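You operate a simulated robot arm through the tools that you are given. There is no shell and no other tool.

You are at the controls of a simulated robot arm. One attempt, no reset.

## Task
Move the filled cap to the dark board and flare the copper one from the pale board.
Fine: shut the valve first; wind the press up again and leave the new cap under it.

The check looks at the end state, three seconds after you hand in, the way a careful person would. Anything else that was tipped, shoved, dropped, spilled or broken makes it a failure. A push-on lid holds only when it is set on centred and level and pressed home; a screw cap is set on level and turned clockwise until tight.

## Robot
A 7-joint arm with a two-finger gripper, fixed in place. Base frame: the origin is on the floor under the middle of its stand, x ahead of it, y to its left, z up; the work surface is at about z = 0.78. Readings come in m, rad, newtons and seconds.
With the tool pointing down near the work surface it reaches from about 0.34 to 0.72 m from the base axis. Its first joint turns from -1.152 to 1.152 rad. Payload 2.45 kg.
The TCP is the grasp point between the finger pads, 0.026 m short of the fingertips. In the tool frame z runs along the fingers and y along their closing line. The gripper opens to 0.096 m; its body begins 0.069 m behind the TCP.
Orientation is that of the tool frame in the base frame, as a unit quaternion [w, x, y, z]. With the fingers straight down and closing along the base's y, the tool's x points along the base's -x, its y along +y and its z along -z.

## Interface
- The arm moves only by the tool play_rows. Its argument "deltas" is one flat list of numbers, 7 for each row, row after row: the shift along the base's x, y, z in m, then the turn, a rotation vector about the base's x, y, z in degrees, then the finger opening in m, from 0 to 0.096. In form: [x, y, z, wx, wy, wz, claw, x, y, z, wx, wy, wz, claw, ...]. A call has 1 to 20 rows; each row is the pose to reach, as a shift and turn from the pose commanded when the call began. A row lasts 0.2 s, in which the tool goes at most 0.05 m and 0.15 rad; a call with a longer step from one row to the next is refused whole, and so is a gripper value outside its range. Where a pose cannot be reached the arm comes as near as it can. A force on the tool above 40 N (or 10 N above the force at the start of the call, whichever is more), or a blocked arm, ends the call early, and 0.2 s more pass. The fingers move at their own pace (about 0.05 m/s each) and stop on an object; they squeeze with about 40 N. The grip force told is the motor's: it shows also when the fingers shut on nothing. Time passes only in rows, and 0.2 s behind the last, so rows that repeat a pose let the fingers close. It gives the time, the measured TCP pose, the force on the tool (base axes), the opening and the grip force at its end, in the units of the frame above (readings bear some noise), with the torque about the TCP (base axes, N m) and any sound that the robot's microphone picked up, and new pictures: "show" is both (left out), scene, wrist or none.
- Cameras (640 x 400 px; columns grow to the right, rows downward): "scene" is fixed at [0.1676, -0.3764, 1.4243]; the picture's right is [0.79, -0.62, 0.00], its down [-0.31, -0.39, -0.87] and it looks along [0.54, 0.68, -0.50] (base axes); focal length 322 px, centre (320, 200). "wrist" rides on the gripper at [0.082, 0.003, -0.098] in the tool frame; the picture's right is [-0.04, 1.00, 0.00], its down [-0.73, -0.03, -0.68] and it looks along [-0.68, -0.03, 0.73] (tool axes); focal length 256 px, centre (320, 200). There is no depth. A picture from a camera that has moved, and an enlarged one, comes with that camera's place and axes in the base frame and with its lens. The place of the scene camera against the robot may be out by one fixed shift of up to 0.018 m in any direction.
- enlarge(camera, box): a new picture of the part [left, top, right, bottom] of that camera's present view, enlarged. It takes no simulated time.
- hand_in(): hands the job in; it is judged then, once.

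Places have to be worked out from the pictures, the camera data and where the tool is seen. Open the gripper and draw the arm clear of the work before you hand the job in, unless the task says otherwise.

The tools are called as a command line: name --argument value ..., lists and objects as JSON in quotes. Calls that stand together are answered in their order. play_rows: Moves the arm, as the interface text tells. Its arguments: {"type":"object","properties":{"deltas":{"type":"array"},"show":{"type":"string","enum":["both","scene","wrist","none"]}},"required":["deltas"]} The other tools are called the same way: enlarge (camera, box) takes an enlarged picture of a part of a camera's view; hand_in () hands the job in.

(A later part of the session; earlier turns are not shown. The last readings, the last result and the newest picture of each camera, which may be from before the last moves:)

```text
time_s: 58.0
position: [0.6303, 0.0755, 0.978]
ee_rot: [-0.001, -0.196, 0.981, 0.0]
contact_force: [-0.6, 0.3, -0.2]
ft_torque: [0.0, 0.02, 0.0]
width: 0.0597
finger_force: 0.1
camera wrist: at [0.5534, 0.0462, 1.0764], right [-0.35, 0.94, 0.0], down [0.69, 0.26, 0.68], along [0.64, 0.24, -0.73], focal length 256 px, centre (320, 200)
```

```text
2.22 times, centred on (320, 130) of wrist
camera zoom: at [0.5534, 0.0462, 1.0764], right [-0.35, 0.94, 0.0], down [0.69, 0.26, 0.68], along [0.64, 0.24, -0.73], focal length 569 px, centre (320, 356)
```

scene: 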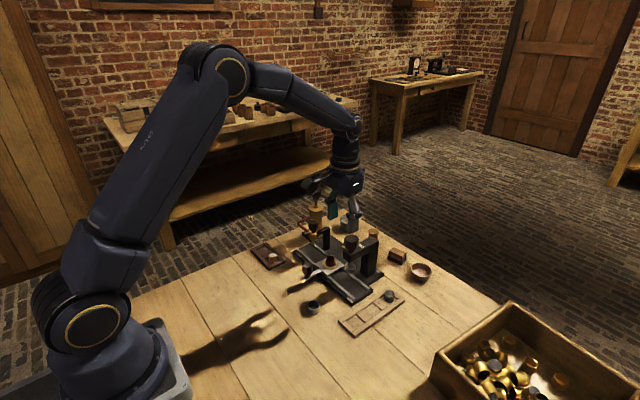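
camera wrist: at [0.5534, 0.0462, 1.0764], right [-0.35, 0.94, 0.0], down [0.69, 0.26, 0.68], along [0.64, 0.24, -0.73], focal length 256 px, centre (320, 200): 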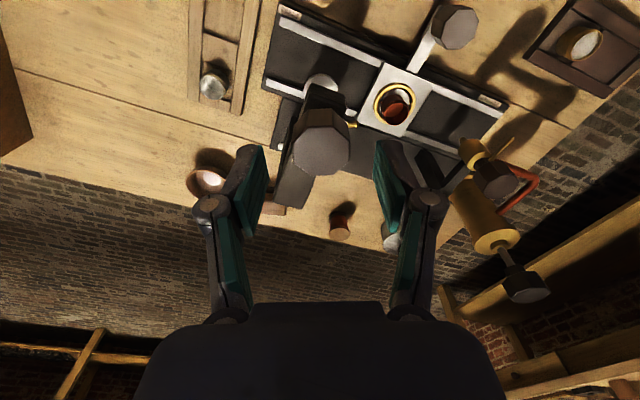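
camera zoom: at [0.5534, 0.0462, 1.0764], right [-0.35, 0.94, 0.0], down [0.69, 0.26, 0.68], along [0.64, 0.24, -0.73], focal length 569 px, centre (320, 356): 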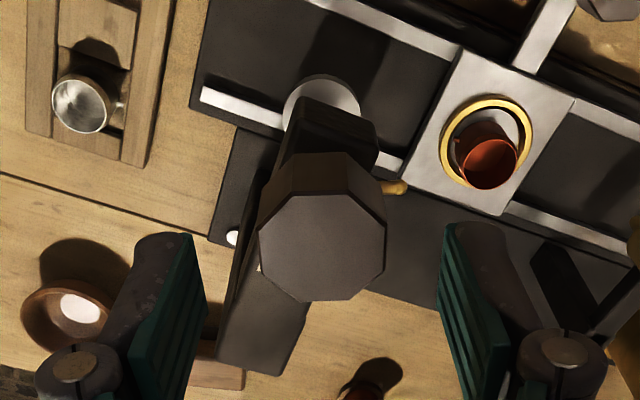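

The knob centre is right under the tool. I descend to z≈0.951 and close on it.

play_rows --deltas '[0, 0, -0.015, 0, 0, 0, 0.055, 0, 0, -0.027, 0, 0, 0, 0.05, 0, 0, -0.027, 0, 0, 0, 0.035, 0, 0, -0.027, 0, 0, 0, 0.02, 0, 0, -0.027, 0, 0, 0, 0.02]'

enlarge --camera "wrist" --box '[230, 40, 410, 220]'

enlarge --camera "scene" --box '[325, 220, 405, 300]'

```text
time_s: 59.2
position: [0.63, 0.0747, 0.9531]
ee_rot: [0.0, -0.195, 0.981, 0.0]
contact_force: [0.6, -1.0, -2.9]
ft_torque: [0.0, -0.26, 0.0]
width: 0.0358
finger_force: 44.9
camera wrist: at [0.5527, 0.0467, 1.0495], right [-0.35, 0.94, 0.0], down [0.69, 0.25, 0.68], along [0.64, 0.23, -0.73], focal length 256 px, centre (320, 200)
```

scene: 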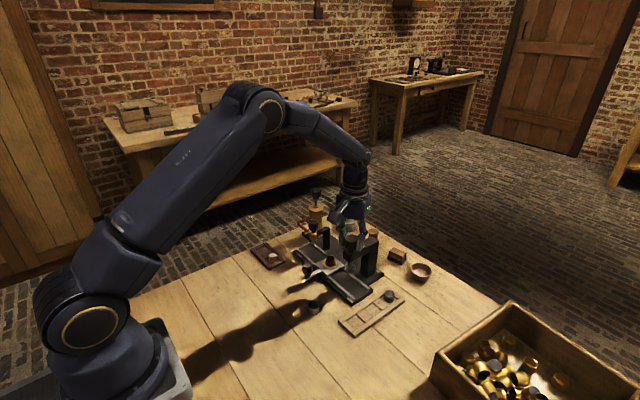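
wrist: 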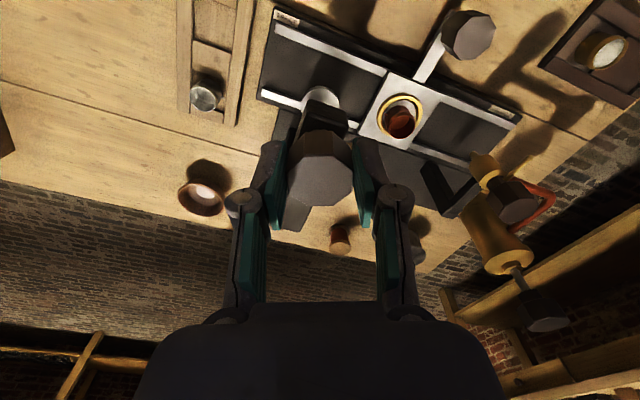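

```text
2.22 times, centred on (320, 130) of wrist
camera zoom: at [0.5527, 0.0467, 1.0495], right [-0.35, 0.94, 0.0], down [0.69, 0.25, 0.68], along [0.64, 0.23, -0.73], focal length 569 px, centre (320, 356)
```

zoom: 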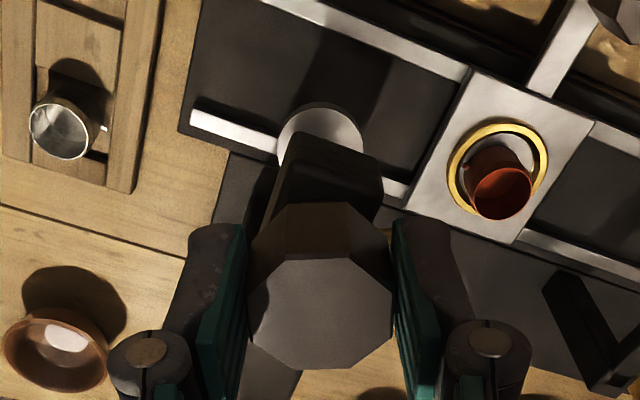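

```text
5.00 times, centred on (365, 260) of scene
camera zoom: at [0.1677, -0.3764, 1.4243], right [0.79, -0.62, 0.0], down [-0.31, -0.39, -0.87], along [0.54, 0.68, -0.5], focal length 1612 px, centre (95, -100)
```

zoom: 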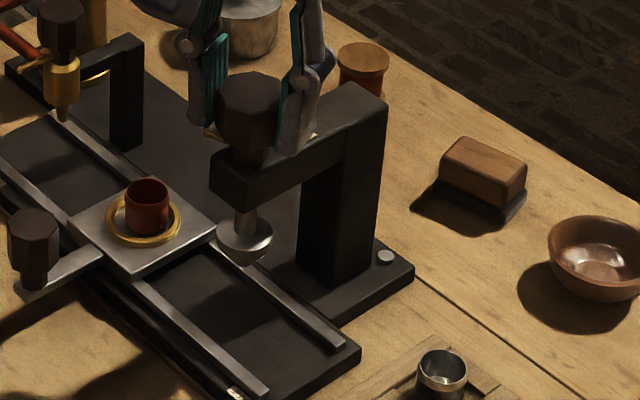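

The knob is held at 35.8 mm. I try 24° clockwise and look at the torque, the pin and the ram.

play_rows --deltas '[0, 0, 0, 0, 0, -6, 0.02, 0, 0, 0, 0, 0, -12, 0.02, 0, 0, 0, 0, 0, -18, 0.02, 0, 0, 0, 0, 0, -24, 0.02]'

enlarge --camera "wrist" --box '[230, 40, 410, 220]'

enlarge --camera "scene" --box '[325, 220, 405, 300]'

```text
time_s: 60.2
position: [0.6288, 0.0749, 0.9521]
ee_rot: [0.001, 0.014, 1.0, 0.0]
contact_force: [2.2, -2.1, -13.7]
ft_torque: [-0.21, -0.85, 0.01]
width: 0.0356
finger_force: 45.0
camera wrist: at [0.5478, 0.0808, 1.0495], right [0.07, 1.0, 0.0], down [0.73, -0.05, 0.68], along [0.68, -0.05, -0.73], focal length 256 px, centre (320, 200)
```

scene: 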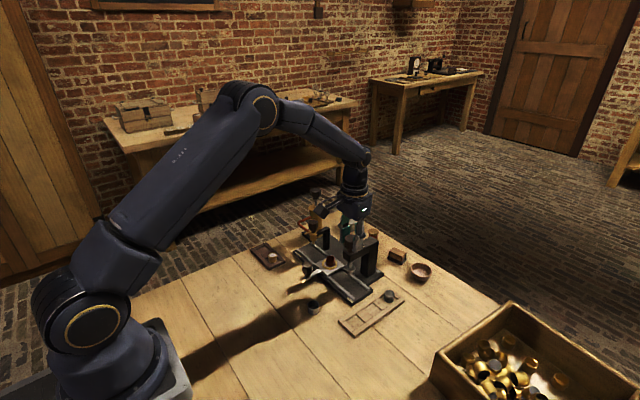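
wrist: 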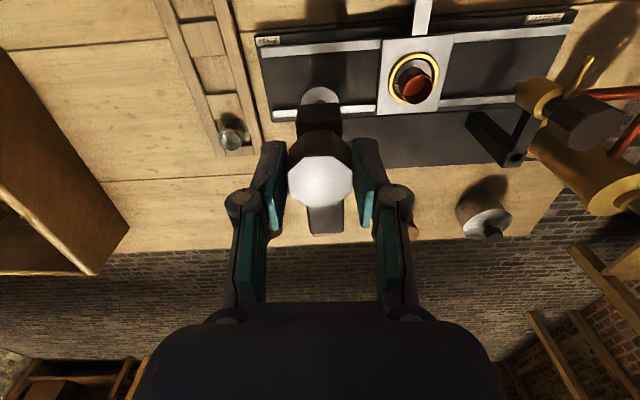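

```text
2.22 times, centred on (320, 130) of wrist
camera zoom: at [0.5478, 0.0808, 1.0495], right [0.07, 1.0, 0.0], down [0.73, -0.05, 0.68], along [0.68, -0.05, -0.73], focal length 569 px, centre (320, 356)
```

zoom: 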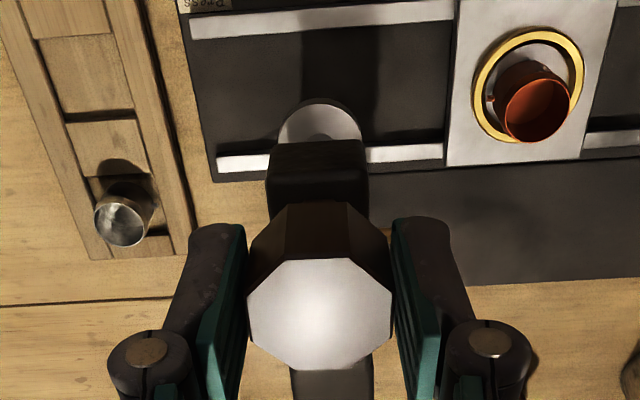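

```text
5.00 times, centred on (365, 260) of scene
camera zoom: at [0.1679, -0.3764, 1.4243], right [0.79, -0.62, 0.0], down [-0.31, -0.39, -0.87], along [0.54, 0.68, -0.5], focal length 1612 px, centre (95, -100)
```

zoom: 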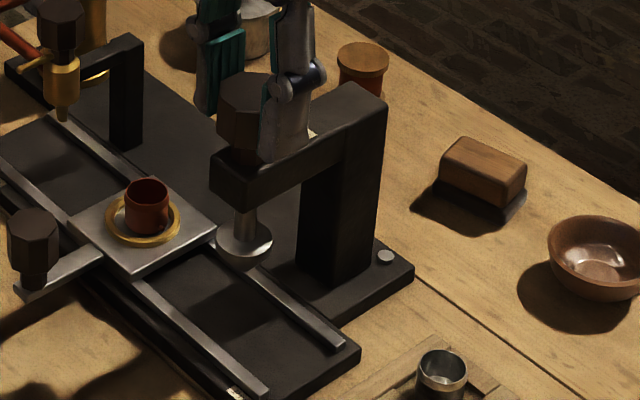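

Clockwise turns freely and pulls the knob and ram down (13.7 N downward on the tool), so clockwise is DOWN. I turn back counter-clockwise and a bit past the start, raising with it, to find the upper stop.

play_rows --deltas '[0, 0, 0.0, 0, 0, 6, 0.02, 0, 0, 0.0, 0, 0, 12, 0.02, 0, 0, 0.0, 0, 0, 18, 0.02, 0, 0, 0.0, 0, 0, 24, 0.02, 0, 0, 0.0005, 0, 0, 30, 0.02]' --show "none"

play_rows --deltas '[0, 0, 0.0, 0, 0, 5, 0.02, 0, 0, 0.0, 0, 0, 10, 0.02]'

enlarge --camera "wrist" --box '[230, 40, 410, 220]'

enlarge --camera "scene" --box '[325, 220, 405, 300]'

```text
time_s: 61.4
position: [0.6295, 0.0749, 0.9539]
ee_rot: [0.001, -0.247, 0.969, 0.0]
contact_force: [0.0, -6.3, -3.4]
ft_torque: [-0.36, 0.36, -0.27]
width: 0.0358
finger_force: 30.5
```

```text
time_s: 62.0
position: [0.631, 0.075, 0.9544]
ee_rot: [0.001, -0.33, 0.944, 0.0]
contact_force: [0.6, -7.0, 2.2]
ft_torque: [-0.08, -0.05, -1.07]
width: 0.0357
finger_force: 45.0
camera wrist: at [0.5636, 0.0267, 1.0518], right [-0.59, 0.81, 0.0], down [0.59, 0.43, 0.68], along [0.55, 0.4, -0.73], focal length 256 px, centre (320, 200)
```

scene: 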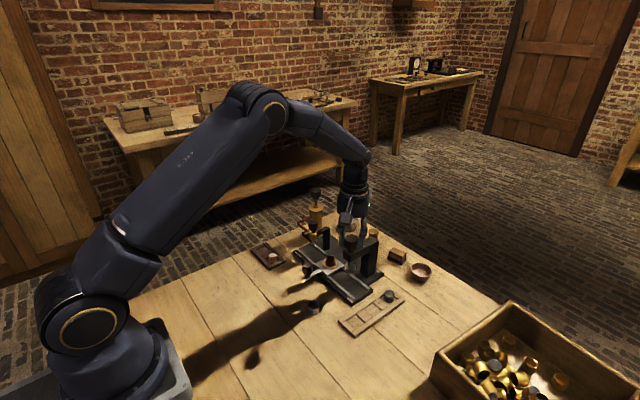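
wrist: 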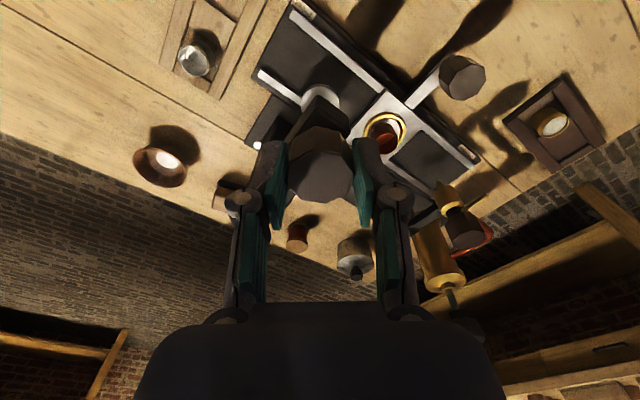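

```text
2.22 times, centred on (320, 130) of wrist
camera zoom: at [0.5636, 0.0267, 1.0518], right [-0.59, 0.81, 0.0], down [0.59, 0.43, 0.68], along [0.55, 0.4, -0.73], focal length 569 px, centre (320, 356)
```

zoom: 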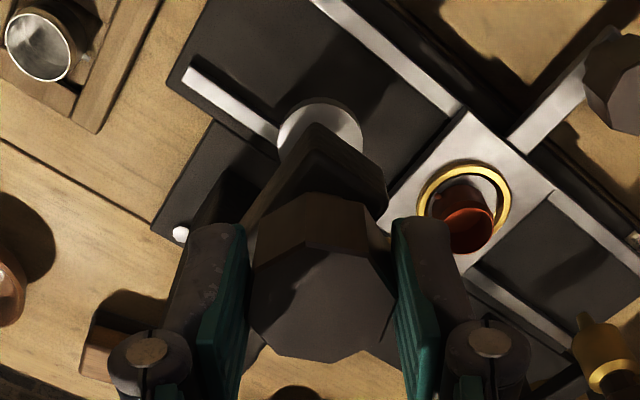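

```text
5.00 times, centred on (365, 260) of scene
camera zoom: at [0.1676, -0.3766, 1.4243], right [0.79, -0.62, 0.0], down [-0.31, -0.39, -0.87], along [0.54, 0.68, -0.5], focal length 1612 px, centre (95, -100)
```

zoom: 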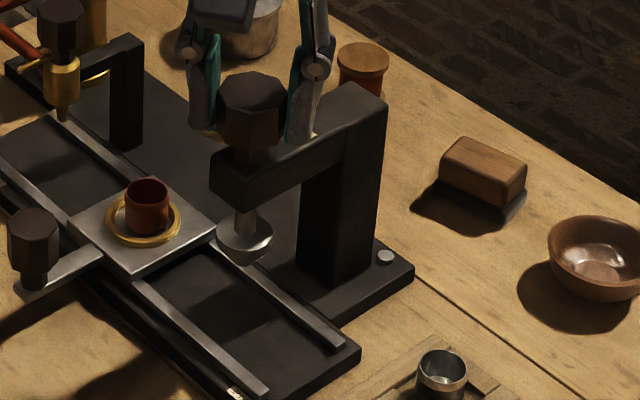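

Counter-clockwise is blocked straight away (−1.07 N·m, slipping), so the press is already fully up at its start position and the tip clears the rim by about 4 mm. I release, rise, square up and move above the carriage handle.

play_rows --deltas '[0, 0, 0, 0, 0, 0, 0.045, 0, 0, 0, 0, 0, 0, 0.06, 0, 0, 0.03, 0, 0, 0, 0.06, 0, 0, 0.06, 0, 0, 0, 0.06, -0.02, 0.015, 0.06, 0, 0, -7.7, 0.06, -0.04, 0.035, 0.06, 0, 0, -15.4, 0.06, -0.06, 0.055, 0.06, 0, 0, -23.1, 0.06, -0.075, 0.075, 0.06, 0, 0, -30.8, 0.06, -0.078, 0.083, 0.05, 0, 0, -38.5, 0.06, -0.078, 0.083, 0.02, 0, 0, -38.5, 0.06, -0.078, 0.083, 0.0, 0, 0, -38.5, 0.06]'

enlarge --camera "wrist" --box '[220, 40, 420, 240]'

enlarge --camera "scene" --box '[325, 220, 405, 300]'

```text
time_s: 64.4
position: [0.5509, 0.1588, 0.9533]
ee_rot: [-0.001, 0.0, 1.0, 0.001]
contact_force: [-0.7, -0.5, 0.2]
ft_torque: [0.02, -0.02, 0.0]
width: 0.0599
finger_force: 0.1
camera wrist: at [0.469, 0.1621, 1.0502], right [0.04, 1.0, 0.0], down [0.73, -0.03, 0.68], along [0.68, -0.03, -0.73], focal length 256 px, centre (320, 200)
```

scene: 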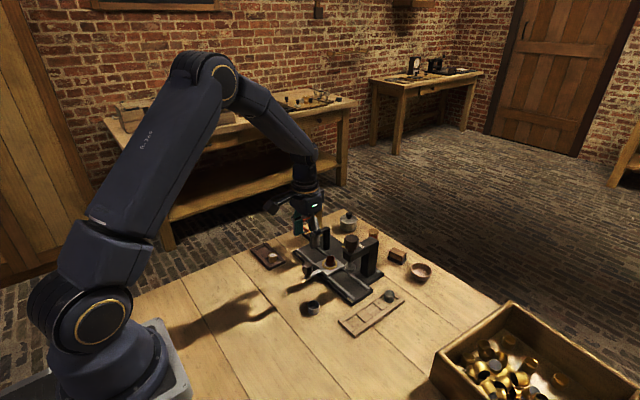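
wrist: 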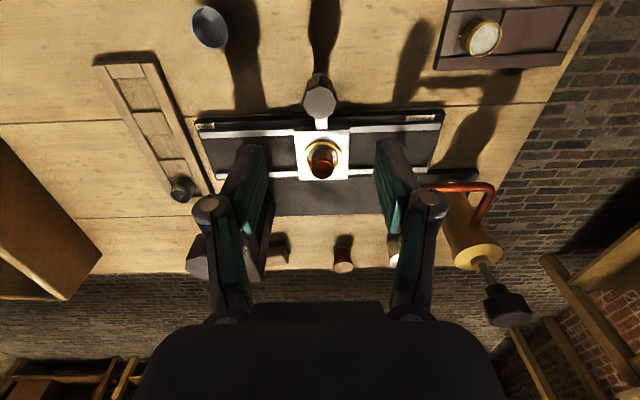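

```text
2.00 times, centred on (320, 140) of wrist
camera zoom: at [0.469, 0.1621, 1.0502], right [0.04, 1.0, 0.0], down [0.73, -0.03, 0.68], along [0.68, -0.03, -0.73], focal length 512 px, centre (320, 320)
```

zoom: 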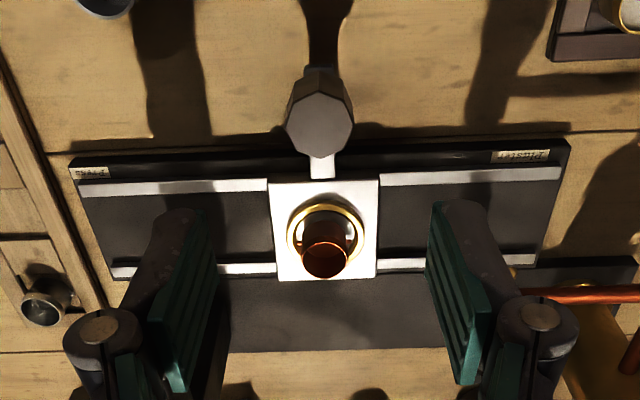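

```text
5.00 times, centred on (365, 260) of scene
camera zoom: at [0.1676, -0.3764, 1.4243], right [0.79, -0.62, 0.0], down [-0.31, -0.39, -0.87], along [0.54, 0.68, -0.5], focal length 1612 px, centre (95, -100)
```

zoom: 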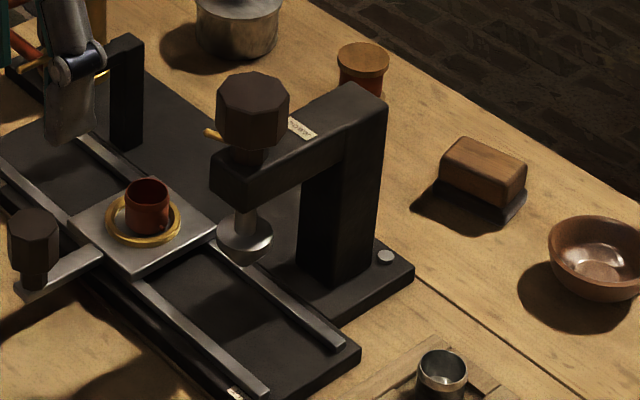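

The handle top is at about (0.5516, 0.158), straight below the tool. I descend and grip it.

play_rows --deltas '[0.0005, -0.0007, -0.03, 0, 0, 0, 0.06, 0.0005, -0.0007, -0.06, 0, 0, 0, 0.055, 0.0005, -0.0007, -0.085, 0, 0, 0, 0.05, 0.0005, -0.0007, -0.0975, 0, 0, 0, 0.05, 0.0005, -0.0007, -0.0975, 0, 0, 0, 0.035, 0.0005, -0.0007, -0.0975, 0, 0, 0, 0.02, 0.0005, -0.0007, -0.0975, 0, 0, 0, 0.01]' --show "wrist"

enlarge --camera "scene" --box '[315, 230, 395, 310]'

```text
time_s: 66.0
position: [0.5515, 0.1558, 0.8558]
ee_rot: [0.0, 0.0, 1.0, 0.0]
contact_force: [0.7, -0.6, -3.0]
ft_torque: [-0.01, -0.18, 0.0]
width: 0.0273
finger_force: 38.4
camera wrist: at [0.47, 0.1608, 0.9528], right [0.04, 1.0, 0.0], down [0.73, -0.03, 0.68], along [0.68, -0.03, -0.73], focal length 256 px, centre (320, 200)
```

wrist: 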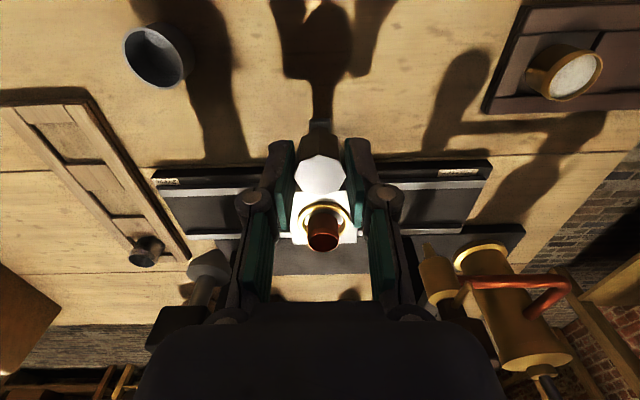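

```text
5.00 times, centred on (355, 270) of scene
camera zoom: at [0.1677, -0.3764, 1.4243], right [0.79, -0.62, 0.0], down [-0.31, -0.39, -0.87], along [0.54, 0.68, -0.5], focal length 1612 px, centre (145, -150)
```

zoom: 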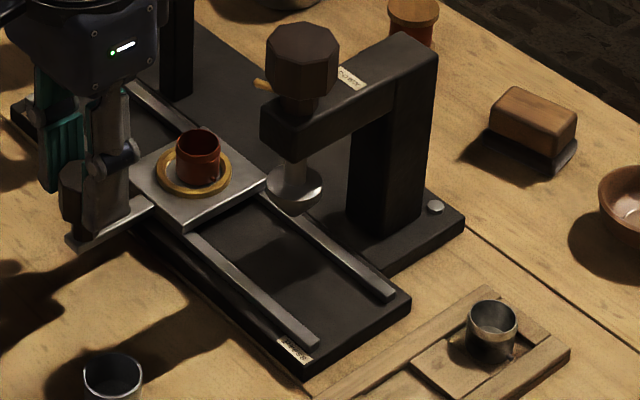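

The handle is gripped. I slide 50 mm toward the press slowly, stopping just before the cap reaches the ram to compare heights.

play_rows --deltas '[0, -0.002, 0, 0, 0, 0, 0.01, 0, -0.006, 0, 0, 0, 0, 0.01, 0, -0.012, 0, 0, 0, 0, 0.01, 0, -0.02, 0, 0, 0, 0, 0.01, 0, -0.028, 0, 0, 0, 0, 0.01, 0, -0.036, 0, 0, 0, 0, 0.01, 0, -0.043, 0, 0, 0, 0, 0.01, 0, -0.048, 0, 0, 0, 0, 0.01, 0, -0.05, 0, 0, 0, 0, 0.01]'

enlarge --camera "scene" --box '[330, 240, 390, 290]'

enlarge --camera "wrist" --box '[200, 130, 400, 310]'

```text
time_s: 68.0
position: [0.5523, 0.1082, 0.8551]
ee_rot: [0.001, -0.001, 1.0, 0.0]
contact_force: [13.4, 0.3, -29.9]
ft_torque: [0.03, -0.4, 0.02]
width: 0.0275
finger_force: 44.9
camera wrist: at [0.47, 0.1103, 0.953], right [0.04, 1.0, 0.0], down [0.73, -0.03, 0.68], along [0.68, -0.03, -0.73], focal length 256 px, centre (320, 200)
```

scene: 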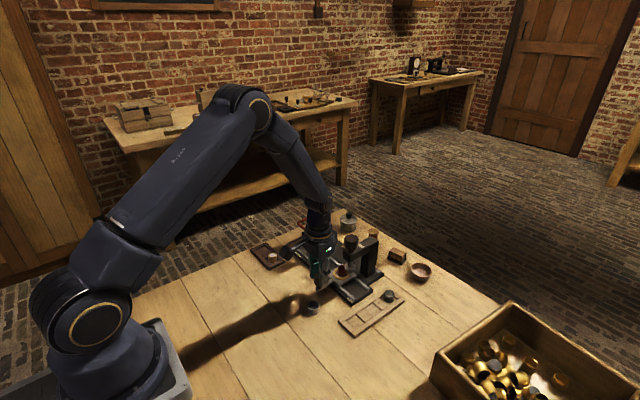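
wrist: 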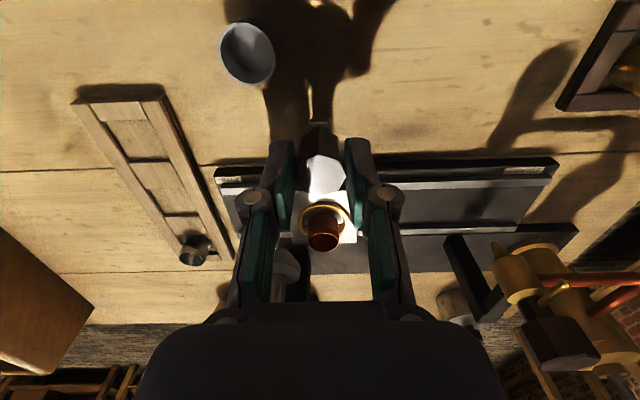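

```text
8.00 times, centred on (360, 265) of scene
camera zoom: at [0.1685, -0.3763, 1.4243], right [0.79, -0.62, 0.0], down [-0.31, -0.39, -0.87], along [0.53, 0.68, -0.5], focal length 2579 px, centre (0, -320)
```

zoom: 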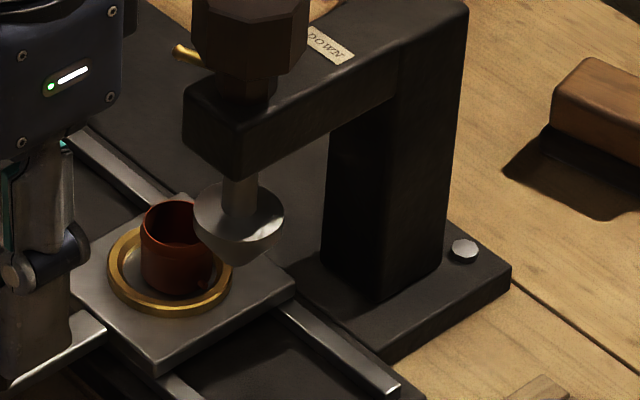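

```text
2.22 times, centred on (300, 220) of wrist
camera zoom: at [0.47, 0.1103, 0.953], right [0.04, 1.0, 0.0], down [0.73, -0.03, 0.68], along [0.68, -0.03, -0.73], focal length 569 px, centre (364, 156)
```

zoom: 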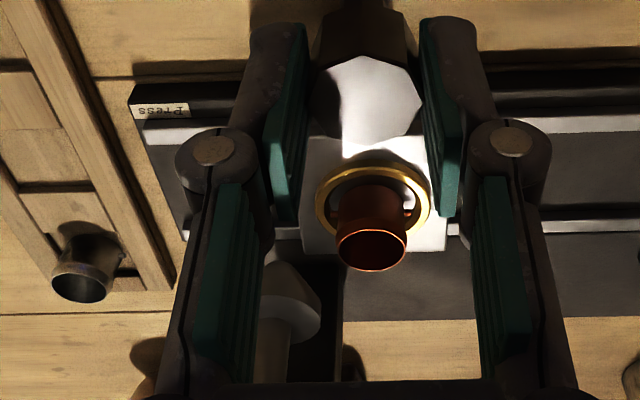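

The tip passes roughly 4–6 mm above the rim line, so the cap will clear. A 30 N vertical load has built up on the handle, so I relax the tool first by lowering 3 mm and shifting 1.5 mm in x, then re-read.

play_rows --deltas '[0.001, 0, -0.0015, 0, 0, 0, 0.01, 0.0015, 0, -0.003, 0, 0, 0, 0.01]' --show "none"

```text
time_s: 68.6
position: [0.5516, 0.1088, 0.8536]
ee_rot: [-0.001, -0.001, 1.0, 0.0]
contact_force: [-12.6, 0.1, 29.6]
ft_torque: [-0.01, 0.4, 0.02]
width: 0.028
finger_force: 44.7
```

That overshot by the same amount the other way, so I go back halfway for a neutral hold and then slide on toward the press position.

play_rows --deltas '[-0.0008, 0, 0.0015, 0, 0, 0, 0.01, -0.0008, -0.002, 0.0015, 0, 0, 0, 0.01, -0.0008, -0.006, 0.0015, 0, 0, 0, 0.01, -0.0008, -0.012, 0.0015, 0, 0, 0, 0.01, -0.0008, -0.016, 0.0015, 0, 0, 0, 0.01]' --show "scene"

enlarge --camera "scene" --box '[330, 240, 390, 290]'

```text
time_s: 69.8
position: [0.5515, 0.0928, 0.8543]
ee_rot: [0.001, -0.001, 1.0, 0.0]
contact_force: [-3.7, 1.0, 5.6]
ft_torque: [0.06, -0.42, 0.01]
width: 0.0275
finger_force: 45.1
```

scene: 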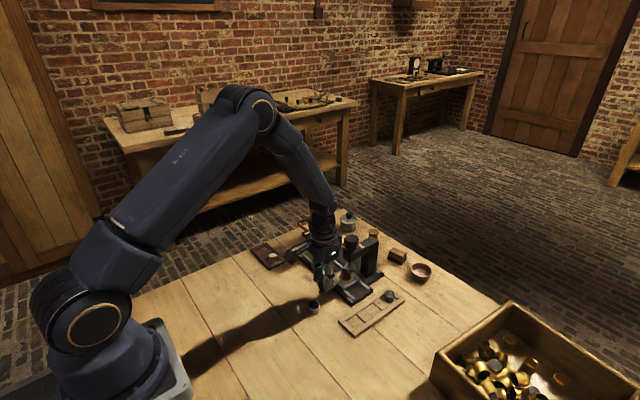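

```text
8.00 times, centred on (360, 265) of scene
camera zoom: at [0.1674, -0.3764, 1.4244], right [0.79, -0.62, 0.0], down [-0.31, -0.39, -0.87], along [0.54, 0.68, -0.5], focal length 2579 px, centre (0, -320)
```

zoom: 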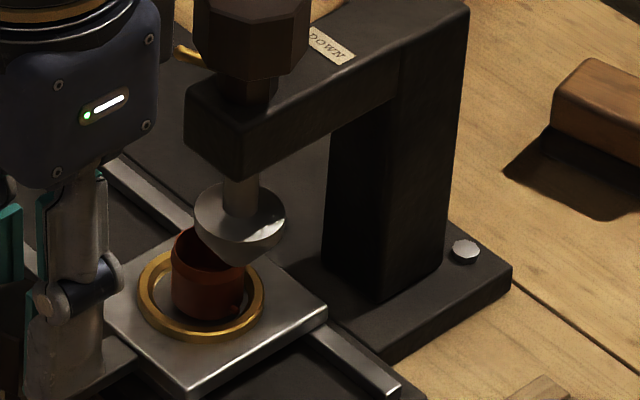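

The cap is entering beneath the ram with a clear gap and is still centred in the ring. I continue slowly toward the stop.

play_rows --deltas '[0, -0.003, 0, 0, 0, 0, 0.01, 0, -0.007, 0, 0, 0, 0, 0.01, 0, -0.011, 0, 0, 0, 0, 0.01, 0, -0.014, 0, 0, 0, 0, 0.01, 0, -0.016, 0, 0, 0, 0, 0.01]' --show "none"

play_rows --deltas '[0, -0.001, 0, 0, 0, 0, 0.01, 0, -0.002, 0, 0, 0, 0, 0.01]' --show "both"

enlarge --camera "scene" --box '[330, 240, 390, 290]'

enlarge --camera "wrist" --box '[200, 130, 400, 310]'

```text
time_s: 71.0
position: [0.5512, 0.0763, 0.8545]
ee_rot: [0.0, 0.0, 1.0, 0.0]
contact_force: [-3.0, 1.8, 8.2]
ft_torque: [0.04, -0.09, 0.03]
width: 0.0274
finger_force: 45.1
```

```text
time_s: 71.6
position: [0.5517, 0.0742, 0.8546]
ee_rot: [-0.001, -0.001, 1.0, 0.0]
contact_force: [-0.6, 3.6, 2.4]
ft_torque: [0.05, -0.13, -0.05]
width: 0.0274
finger_force: 44.8
camera wrist: at [0.4703, 0.0782, 0.9521], right [0.04, 1.0, 0.0], down [0.73, -0.03, 0.68], along [0.68, -0.03, -0.73], focal length 256 px, centre (320, 200)
```

scene: 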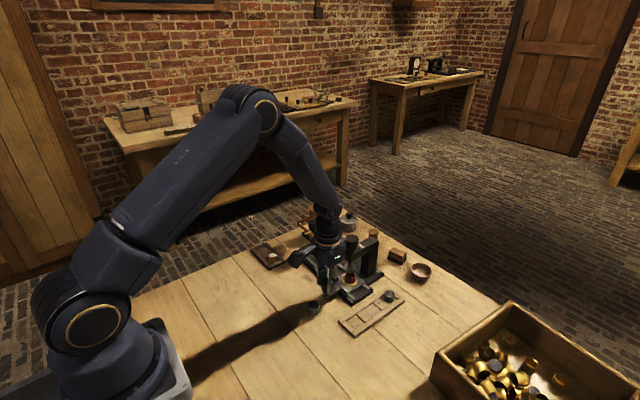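
wrist: 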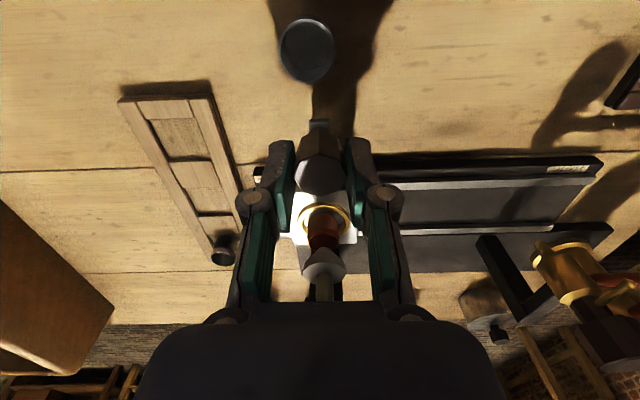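

```text
8.00 times, centred on (360, 265) of scene
camera zoom: at [0.1676, -0.3763, 1.4244], right [0.79, -0.62, 0.0], down [-0.31, -0.39, -0.87], along [0.54, 0.68, -0.5], focal length 2579 px, centre (0, -320)
```

zoom: 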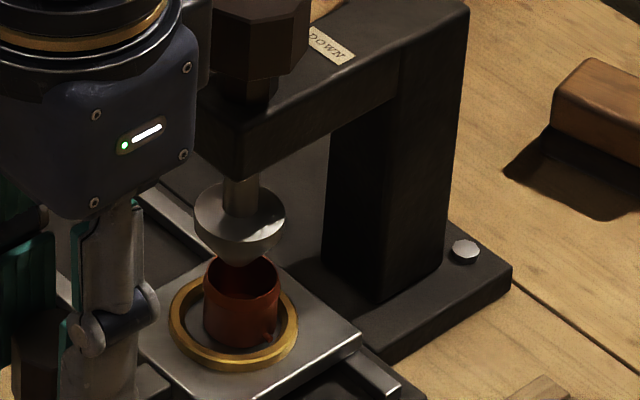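

```text
2.22 times, centred on (300, 220) of wrist
camera zoom: at [0.4703, 0.0782, 0.9521], right [0.04, 1.0, 0.0], down [0.73, -0.03, 0.68], along [0.68, -0.03, -0.73], focal length 569 px, centre (364, 156)
```

zoom: 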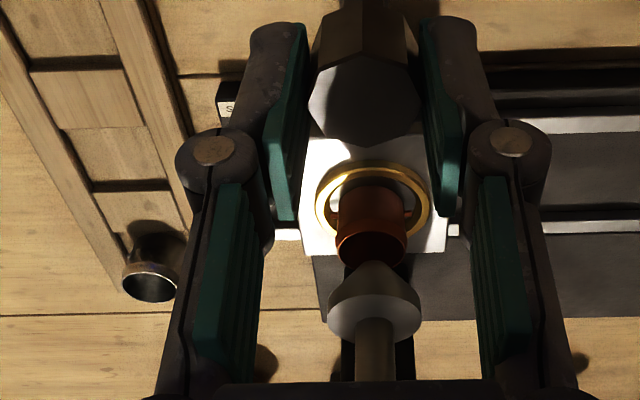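

The cap is now beneath the conical ram, lined up within about 1 mm. I nudge 1.5 mm further to see whether I am at the carriage's end stop.

play_rows --deltas '[0, -0.0008, 0, 0, 0, 0, 0.01, 0, -0.0015, 0, 0, 0, 0, 0.01]' --show "none"

```text
time_s: 72.2
position: [0.552, 0.0743, 0.8534]
ee_rot: [0.0, -0.001, 1.0, 0.0]
contact_force: [5.3, 11.9, -3.8]
ft_torque: [0.25, 0.85, -0.06]
width: 0.0274
finger_force: 45.4
```

The side force rose to 12 N with no motion, so the carriage is at its end stop, lined up under the press. I relax the push, open, and rise.

play_rows --deltas '[0, 0.0017, 0, 0, 0, 0, 0.01, 0, 0.0017, 0, 0, 0, 0, 0.03, 0, 0.0017, 0, 0, 0, 0, 0.05, 0, 0.0017, 0, 0, 0, 0, 0.055, 0, 0.0017, 0.03, 0, 0, 0, 0.055, 0, 0.0017, 0.07, 0, 0, 0, 0.055, -0.02, 0.0017, 0.11, 0, 0, 0, 0.06, -0.03, 0.0017, 0.15, 0, 0, 0, 0.06]'

enlarge --camera "scene" --box '[320, 230, 400, 310]'

enlarge --camera "wrist" --box '[240, 60, 400, 220]'

enlarge --camera "scene" --box '[335, 255, 365, 285]'

```text
time_s: 74.0
position: [0.5211, 0.0735, 1.0044]
ee_rot: [0.0, 0.0, 1.0, 0.0]
contact_force: [-0.5, 0.6, -0.1]
ft_torque: [-0.01, -0.01, -0.01]
width: 0.0603
finger_force: 0.0
camera wrist: at [0.4391, 0.0767, 1.1024], right [0.04, 1.0, 0.0], down [0.73, -0.03, 0.68], along [0.68, -0.03, -0.73], focal length 256 px, centre (320, 200)
```

scene: 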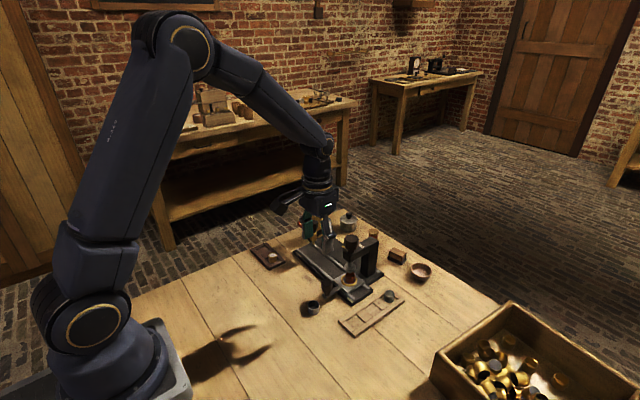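
wrist: 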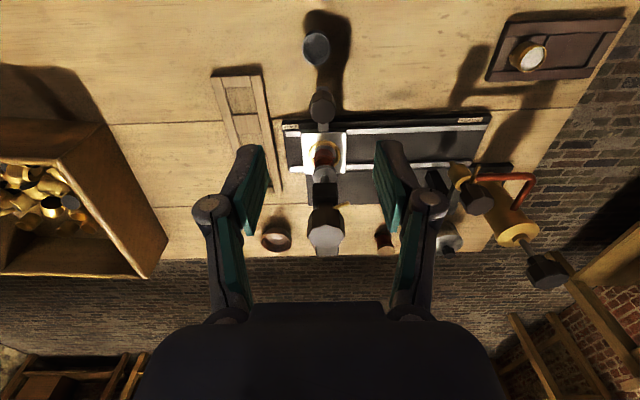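

```text
5.00 times, centred on (360, 270) of scene
camera zoom: at [0.1676, -0.3764, 1.4243], right [0.79, -0.62, 0.0], down [-0.31, -0.39, -0.87], along [0.54, 0.68, -0.5], focal length 1612 px, centre (120, -150)
```

zoom: 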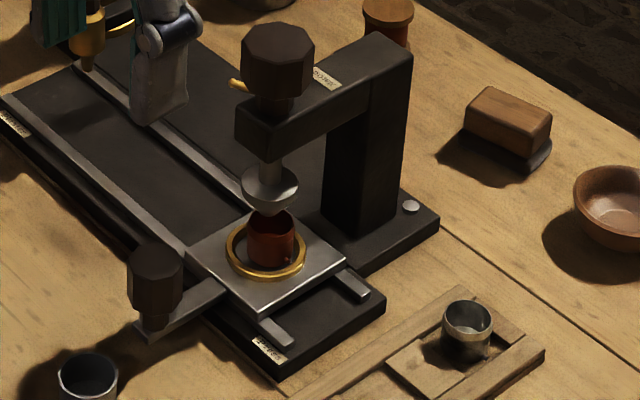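

```text
2.50 times, centred on (320, 140) of wrist
camera zoom: at [0.4391, 0.0767, 1.1024], right [0.04, 1.0, 0.0], down [0.73, -0.03, 0.68], along [0.68, -0.03, -0.73], focal length 640 px, centre (320, 350)
```

zoom: 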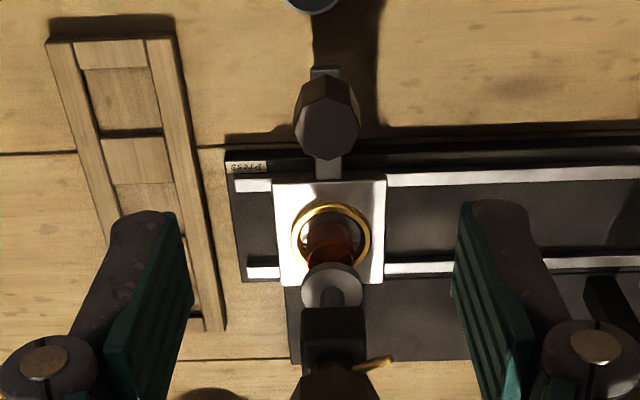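

```text
13.33 times, centred on (350, 270) of scene
camera zoom: at [0.1676, -0.3764, 1.4243], right [0.79, -0.62, 0.0], down [-0.31, -0.39, -0.87], along [0.54, 0.68, -0.5], focal length 4298 px, centre (-80, -733)
```

zoom: 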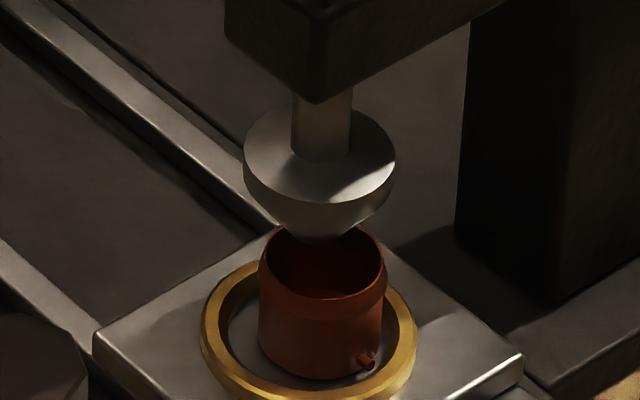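

The conical ram sits directly above the copper cap, coaxial with it. I go back over the press knob and turn the tool to +38° so I have plenty of clockwise travel.

play_rows --deltas '[0.02, 0.0005, 0.01, 0, 0, 7.7, 0.06, 0.045, 0.001, 0.01, 0, 0, 15.4, 0.06, 0.07, 0.0012, 0.01, 0, 0, 23.1, 0.06, 0.095, 0.0012, 0.01, 0, 0, 30.8, 0.06, 0.1095, 0.0012, 0.01, 0, 0, 38.5, 0.06, 0.1095, 0.0012, -0.02, 0, 0, 38.5, 0.06]' --show "wrist"

enlarge --camera "wrist" --box '[230, 40, 410, 220]'

```text
time_s: 75.4
position: [0.6324, 0.0735, 0.9829]
ee_rot: [0.0, -0.33, 0.944, -0.001]
contact_force: [-0.3, -0.5, -0.2]
ft_torque: [0.02, 0.02, -0.01]
width: 0.0601
finger_force: 0.0
camera wrist: at [0.5667, 0.0261, 1.0815], right [-0.59, 0.81, 0.0], down [0.59, 0.44, 0.68], along [0.55, 0.4, -0.73], focal length 256 px, centre (320, 200)
```

wrist: 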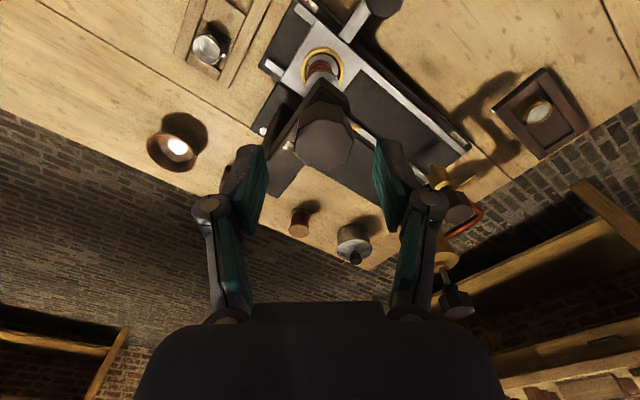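

```text
2.22 times, centred on (320, 130) of wrist
camera zoom: at [0.5667, 0.0261, 1.0815], right [-0.59, 0.81, 0.0], down [0.59, 0.44, 0.68], along [0.55, 0.4, -0.73], focal length 569 px, centre (320, 356)
```

zoom: 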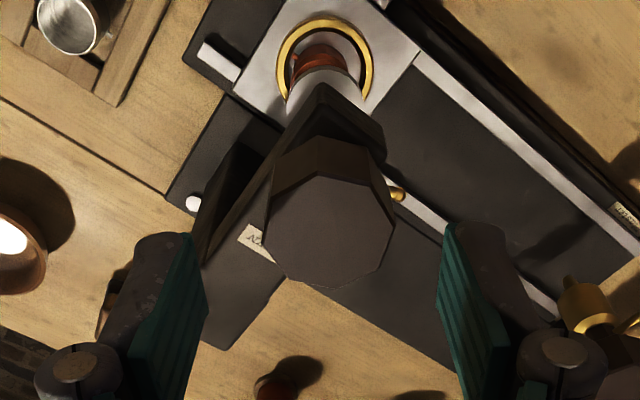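

The knob centre reads (0.6292, 0.0745), so I shift −3 mm in x and +1 mm in y, descend to z≈0.953 and grip.

play_rows --deltas '[-0.0028, 0.001, 0, 0, 0, 0, 0.056, -0.0028, 0.001, -0.015, 0, 0, 0, 0.056, -0.0028, 0.001, -0.03, 0, 0, 0, 0.052, -0.0028, 0.001, -0.03, 0, 0, 0, 0.035, -0.0028, 0.001, -0.03, 0, 0, 0, 0.02, -0.0028, 0.001, -0.03, 0, 0, 0, 0.02]' --show "none"

play_rows --deltas '[0, 0, -0.0003, 0, 0, -7, 0.02, 0, 0, -0.0006, 0, 0, -14, 0.02, 0, 0, -0.0009, 0, 0, -21, 0.02, 0, 0, -0.0012, 0, 0, -28, 0.02]' --show "both"

enlarge --camera "scene" --box '[330, 235, 380, 285]'

enlarge --camera "wrist" --box '[230, 40, 410, 220]'

```text
time_s: 76.8
position: [0.6288, 0.0754, 0.9539]
ee_rot: [0.0, -0.329, 0.944, 0.0]
contact_force: [7.3, -7.3, -3.1]
ft_torque: [-0.11, -0.7, 0.01]
width: 0.0354
finger_force: 43.3
```

```text
time_s: 77.8
position: [0.6288, 0.0764, 0.9536]
ee_rot: [0.001, -0.09, 0.996, -0.001]
contact_force: [6.9, -14.1, 17.8]
ft_torque: [-0.52, 0.58, -0.02]
width: 0.0352
finger_force: 44.7
camera wrist: at [0.5485, 0.0638, 1.0518], right [-0.14, 0.99, 0.0], down [0.73, 0.1, 0.68], along [0.67, 0.09, -0.73], focal length 256 px, centre (320, 200)
```

scene: 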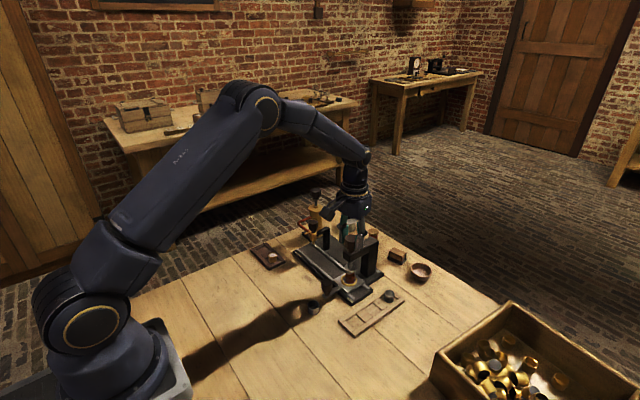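
wrist: 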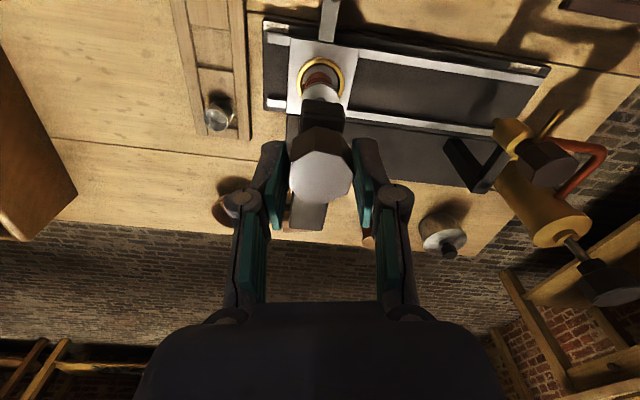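

```text
8.00 times, centred on (355, 260) of scene
camera zoom: at [0.1674, -0.3768, 1.4242], right [0.79, -0.62, 0.0], down [-0.31, -0.39, -0.87], along [0.54, 0.68, -0.5], focal length 2579 px, centre (40, -280)
```

zoom: 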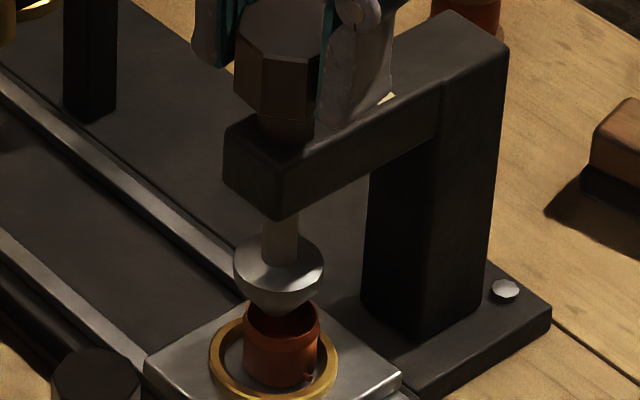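

```text
2.22 times, centred on (320, 130) of wrist
camera zoom: at [0.5485, 0.0638, 1.0518], right [-0.14, 0.99, 0.0], down [0.73, 0.1, 0.68], along [0.67, 0.09, -0.73], focal length 569 px, centre (320, 356)
```

zoom: 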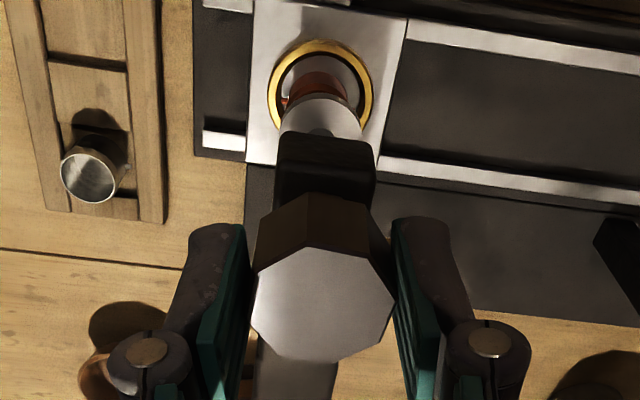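

Clockwise turning lowers the ram by only about 0.02 mm per degree, so the +18 N is my own excess push. I back off half a millimetre, trim y, and continue clockwise, following the knob down at that rate.

play_rows --deltas '[0.0003, -0.0007, 0.0004, 0, 0, -7, 0.02, 0.0003, -0.0007, 0.0003, 0, 0, -14, 0.02, 0.0003, -0.0007, 0.0001, 0, 0, -21, 0.02, 0.0003, -0.0007, 0.0, 0, 0, -28, 0.02, 0.0003, -0.0007, -0.0001, 0, 0, -35, 0.02, 0.0003, -0.0007, -0.0003, 0, 0, -42, 0.02]' --show "none"

play_rows --deltas '[0, 0, -0.0001, 0, 0, -7, 0.02, 0, 0, -0.0003, 0, 0, -14, 0.02, 0, 0, -0.0004, 0, 0, -21, 0.02, 0, 0, -0.0005, 0, 0, -28, 0.02, 0, 0, -0.0007, 0, 0, -35, 0.02, 0, 0, -0.0008, 0, 0, -42, 0.02]' --show "both"

enlarge --camera "scene" --box '[330, 235, 380, 285]'

enlarge --camera "wrist" --box '[230, 40, 410, 220]'

```text
time_s: 79.2
position: [0.6295, 0.0741, 0.9534]
ee_rot: [0.002, 0.273, 0.962, 0.001]
contact_force: [5.2, -10.0, 28.9]
ft_torque: [0.03, 0.1, -0.02]
width: 0.0355
finger_force: 45.1
```

```text
time_s: 80.6
position: [0.6299, 0.0755, 0.9521]
ee_rot: [0.001, 0.599, 0.801, 0.002]
contact_force: [6.5, -7.6, 26.2]
ft_torque: [-0.04, -0.34, 0.07]
width: 0.0353
finger_force: 44.3
camera wrist: at [0.6094, 0.1549, 1.0508], right [0.97, 0.24, 0.0], down [0.18, -0.71, 0.68], along [0.17, -0.66, -0.73], focal length 256 px, centre (320, 200)
```

scene: 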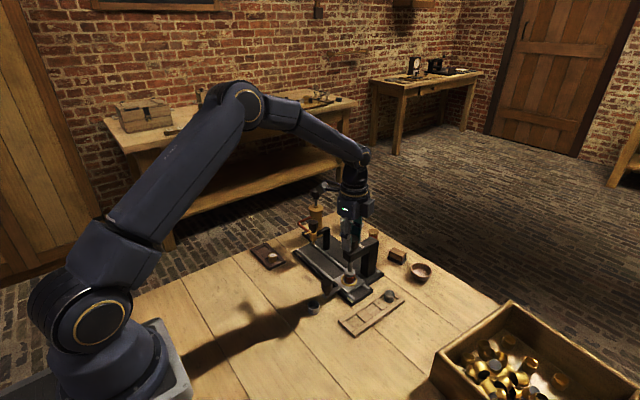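
wrist: 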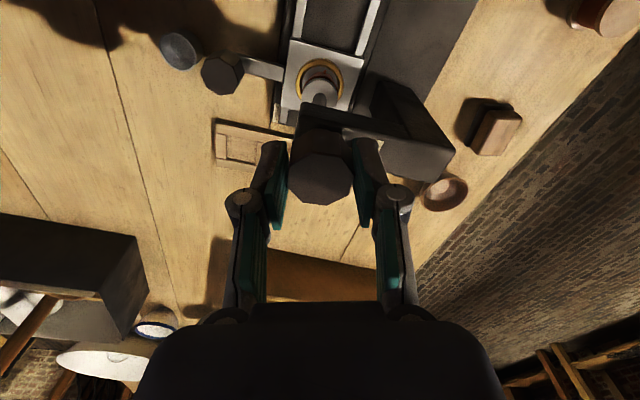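

```text
8.00 times, centred on (355, 260) of scene
camera zoom: at [0.1672, -0.3767, 1.4243], right [0.79, -0.62, 0.0], down [-0.31, -0.39, -0.87], along [0.54, 0.68, -0.5], focal length 2579 px, centre (40, -280)
```

zoom: 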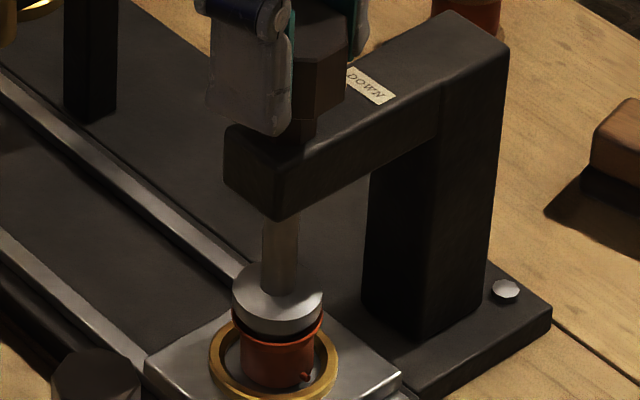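

```text
2.22 times, centred on (320, 130) of wrist
camera zoom: at [0.6094, 0.1549, 1.0508], right [0.97, 0.24, 0.0], down [0.18, -0.71, 0.68], along [0.17, -0.66, -0.73], focal length 569 px, centre (320, 356)
```

zoom: 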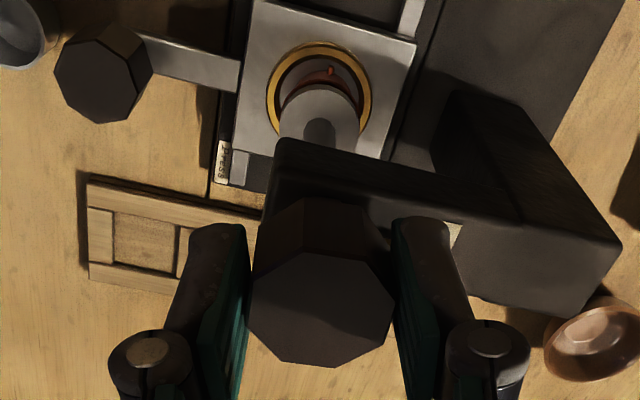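

The ram has come down about 10 mm and its cone is inside the cap, while the knob itself stays at the same height, so the vertical load was just my lowering. I raise 1 mm to unload and continue clockwise in small steps until it stops.

play_rows --deltas '[0.0002, -0.0003, 0.001, 0, 0, -5, 0.02, 0.0002, -0.0003, 0.001, 0, 0, -10, 0.02]' --show "none"

play_rows --deltas '[0, 0, 0, 0, 0, -5, 0.02, 0, 0, 0, 0, 0, -10, 0.02]' --show "both"

enlarge --camera "scene" --box '[330, 235, 380, 285]'

enlarge --camera "wrist" --box '[230, 40, 410, 220]'

```text
time_s: 81.2
position: [0.63, 0.0763, 0.9524]
ee_rot: [0.001, 0.666, 0.746, 0.001]
contact_force: [10.9, -5.9, 20.3]
ft_torque: [-0.41, -0.59, 0.27]
width: 0.0351
finger_force: 45.5
```

```text
time_s: 81.8
position: [0.6291, 0.0783, 0.9524]
ee_rot: [-0.001, 0.728, 0.685, 0.003]
contact_force: [15.3, 5.3, 11.5]
ft_torque: [0.19, -0.49, 0.81]
width: 0.0354
finger_force: 45.1
camera wrist: at [0.6378, 0.1594, 1.0506], right [1.0, -0.1, 0.0], down [-0.07, -0.73, 0.68], along [-0.07, -0.67, -0.74], focal length 256 px, centre (320, 200)
```

scene: 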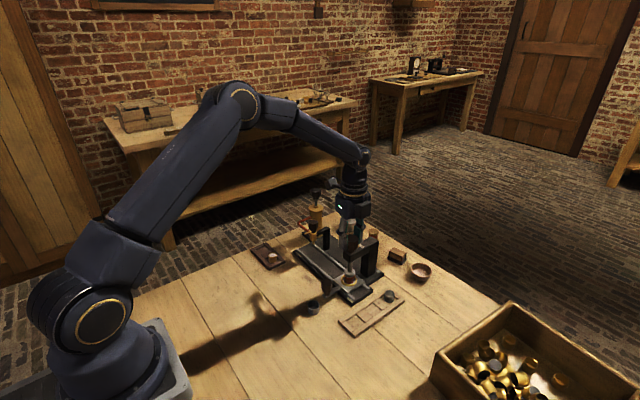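
wrist: 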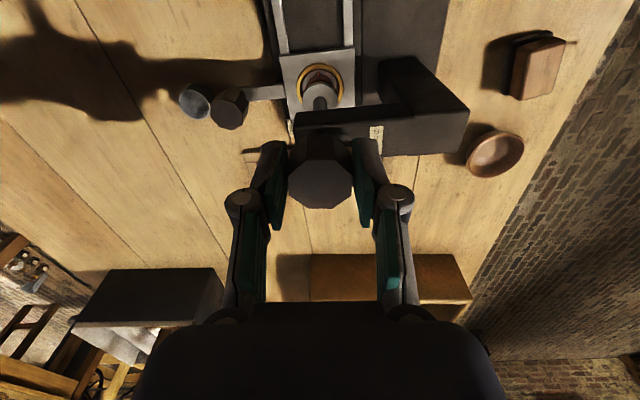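

```text
8.00 times, centred on (355, 260) of scene
camera zoom: at [0.1678, -0.3763, 1.4243], right [0.79, -0.62, 0.0], down [-0.31, -0.39, -0.87], along [0.54, 0.68, -0.5], focal length 2579 px, centre (40, -280)
```

zoom: 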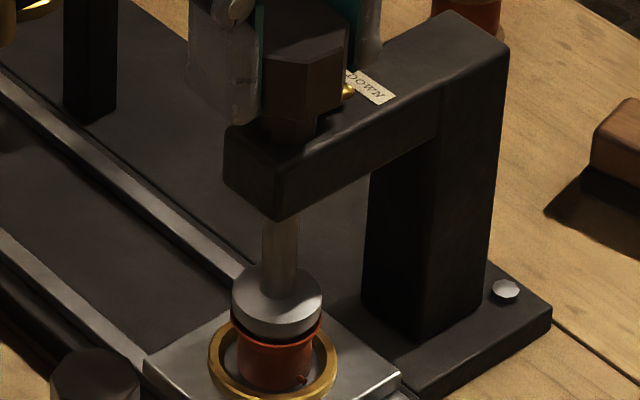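

```text
2.22 times, centred on (320, 130) of wrist
camera zoom: at [0.6378, 0.1594, 1.0506], right [1.0, -0.1, 0.0], down [-0.07, -0.73, 0.68], along [-0.07, -0.67, -0.74], focal length 569 px, centre (320, 356)
```

zoom: 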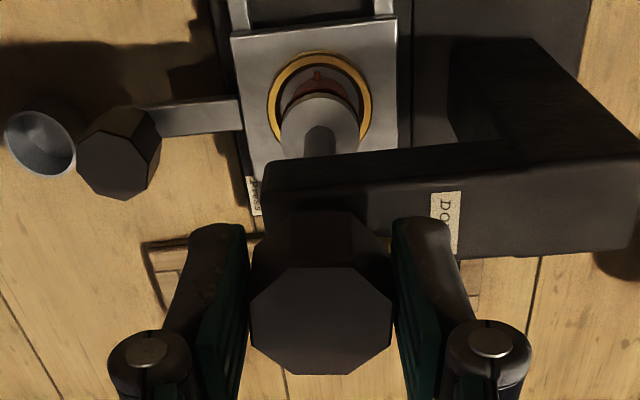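

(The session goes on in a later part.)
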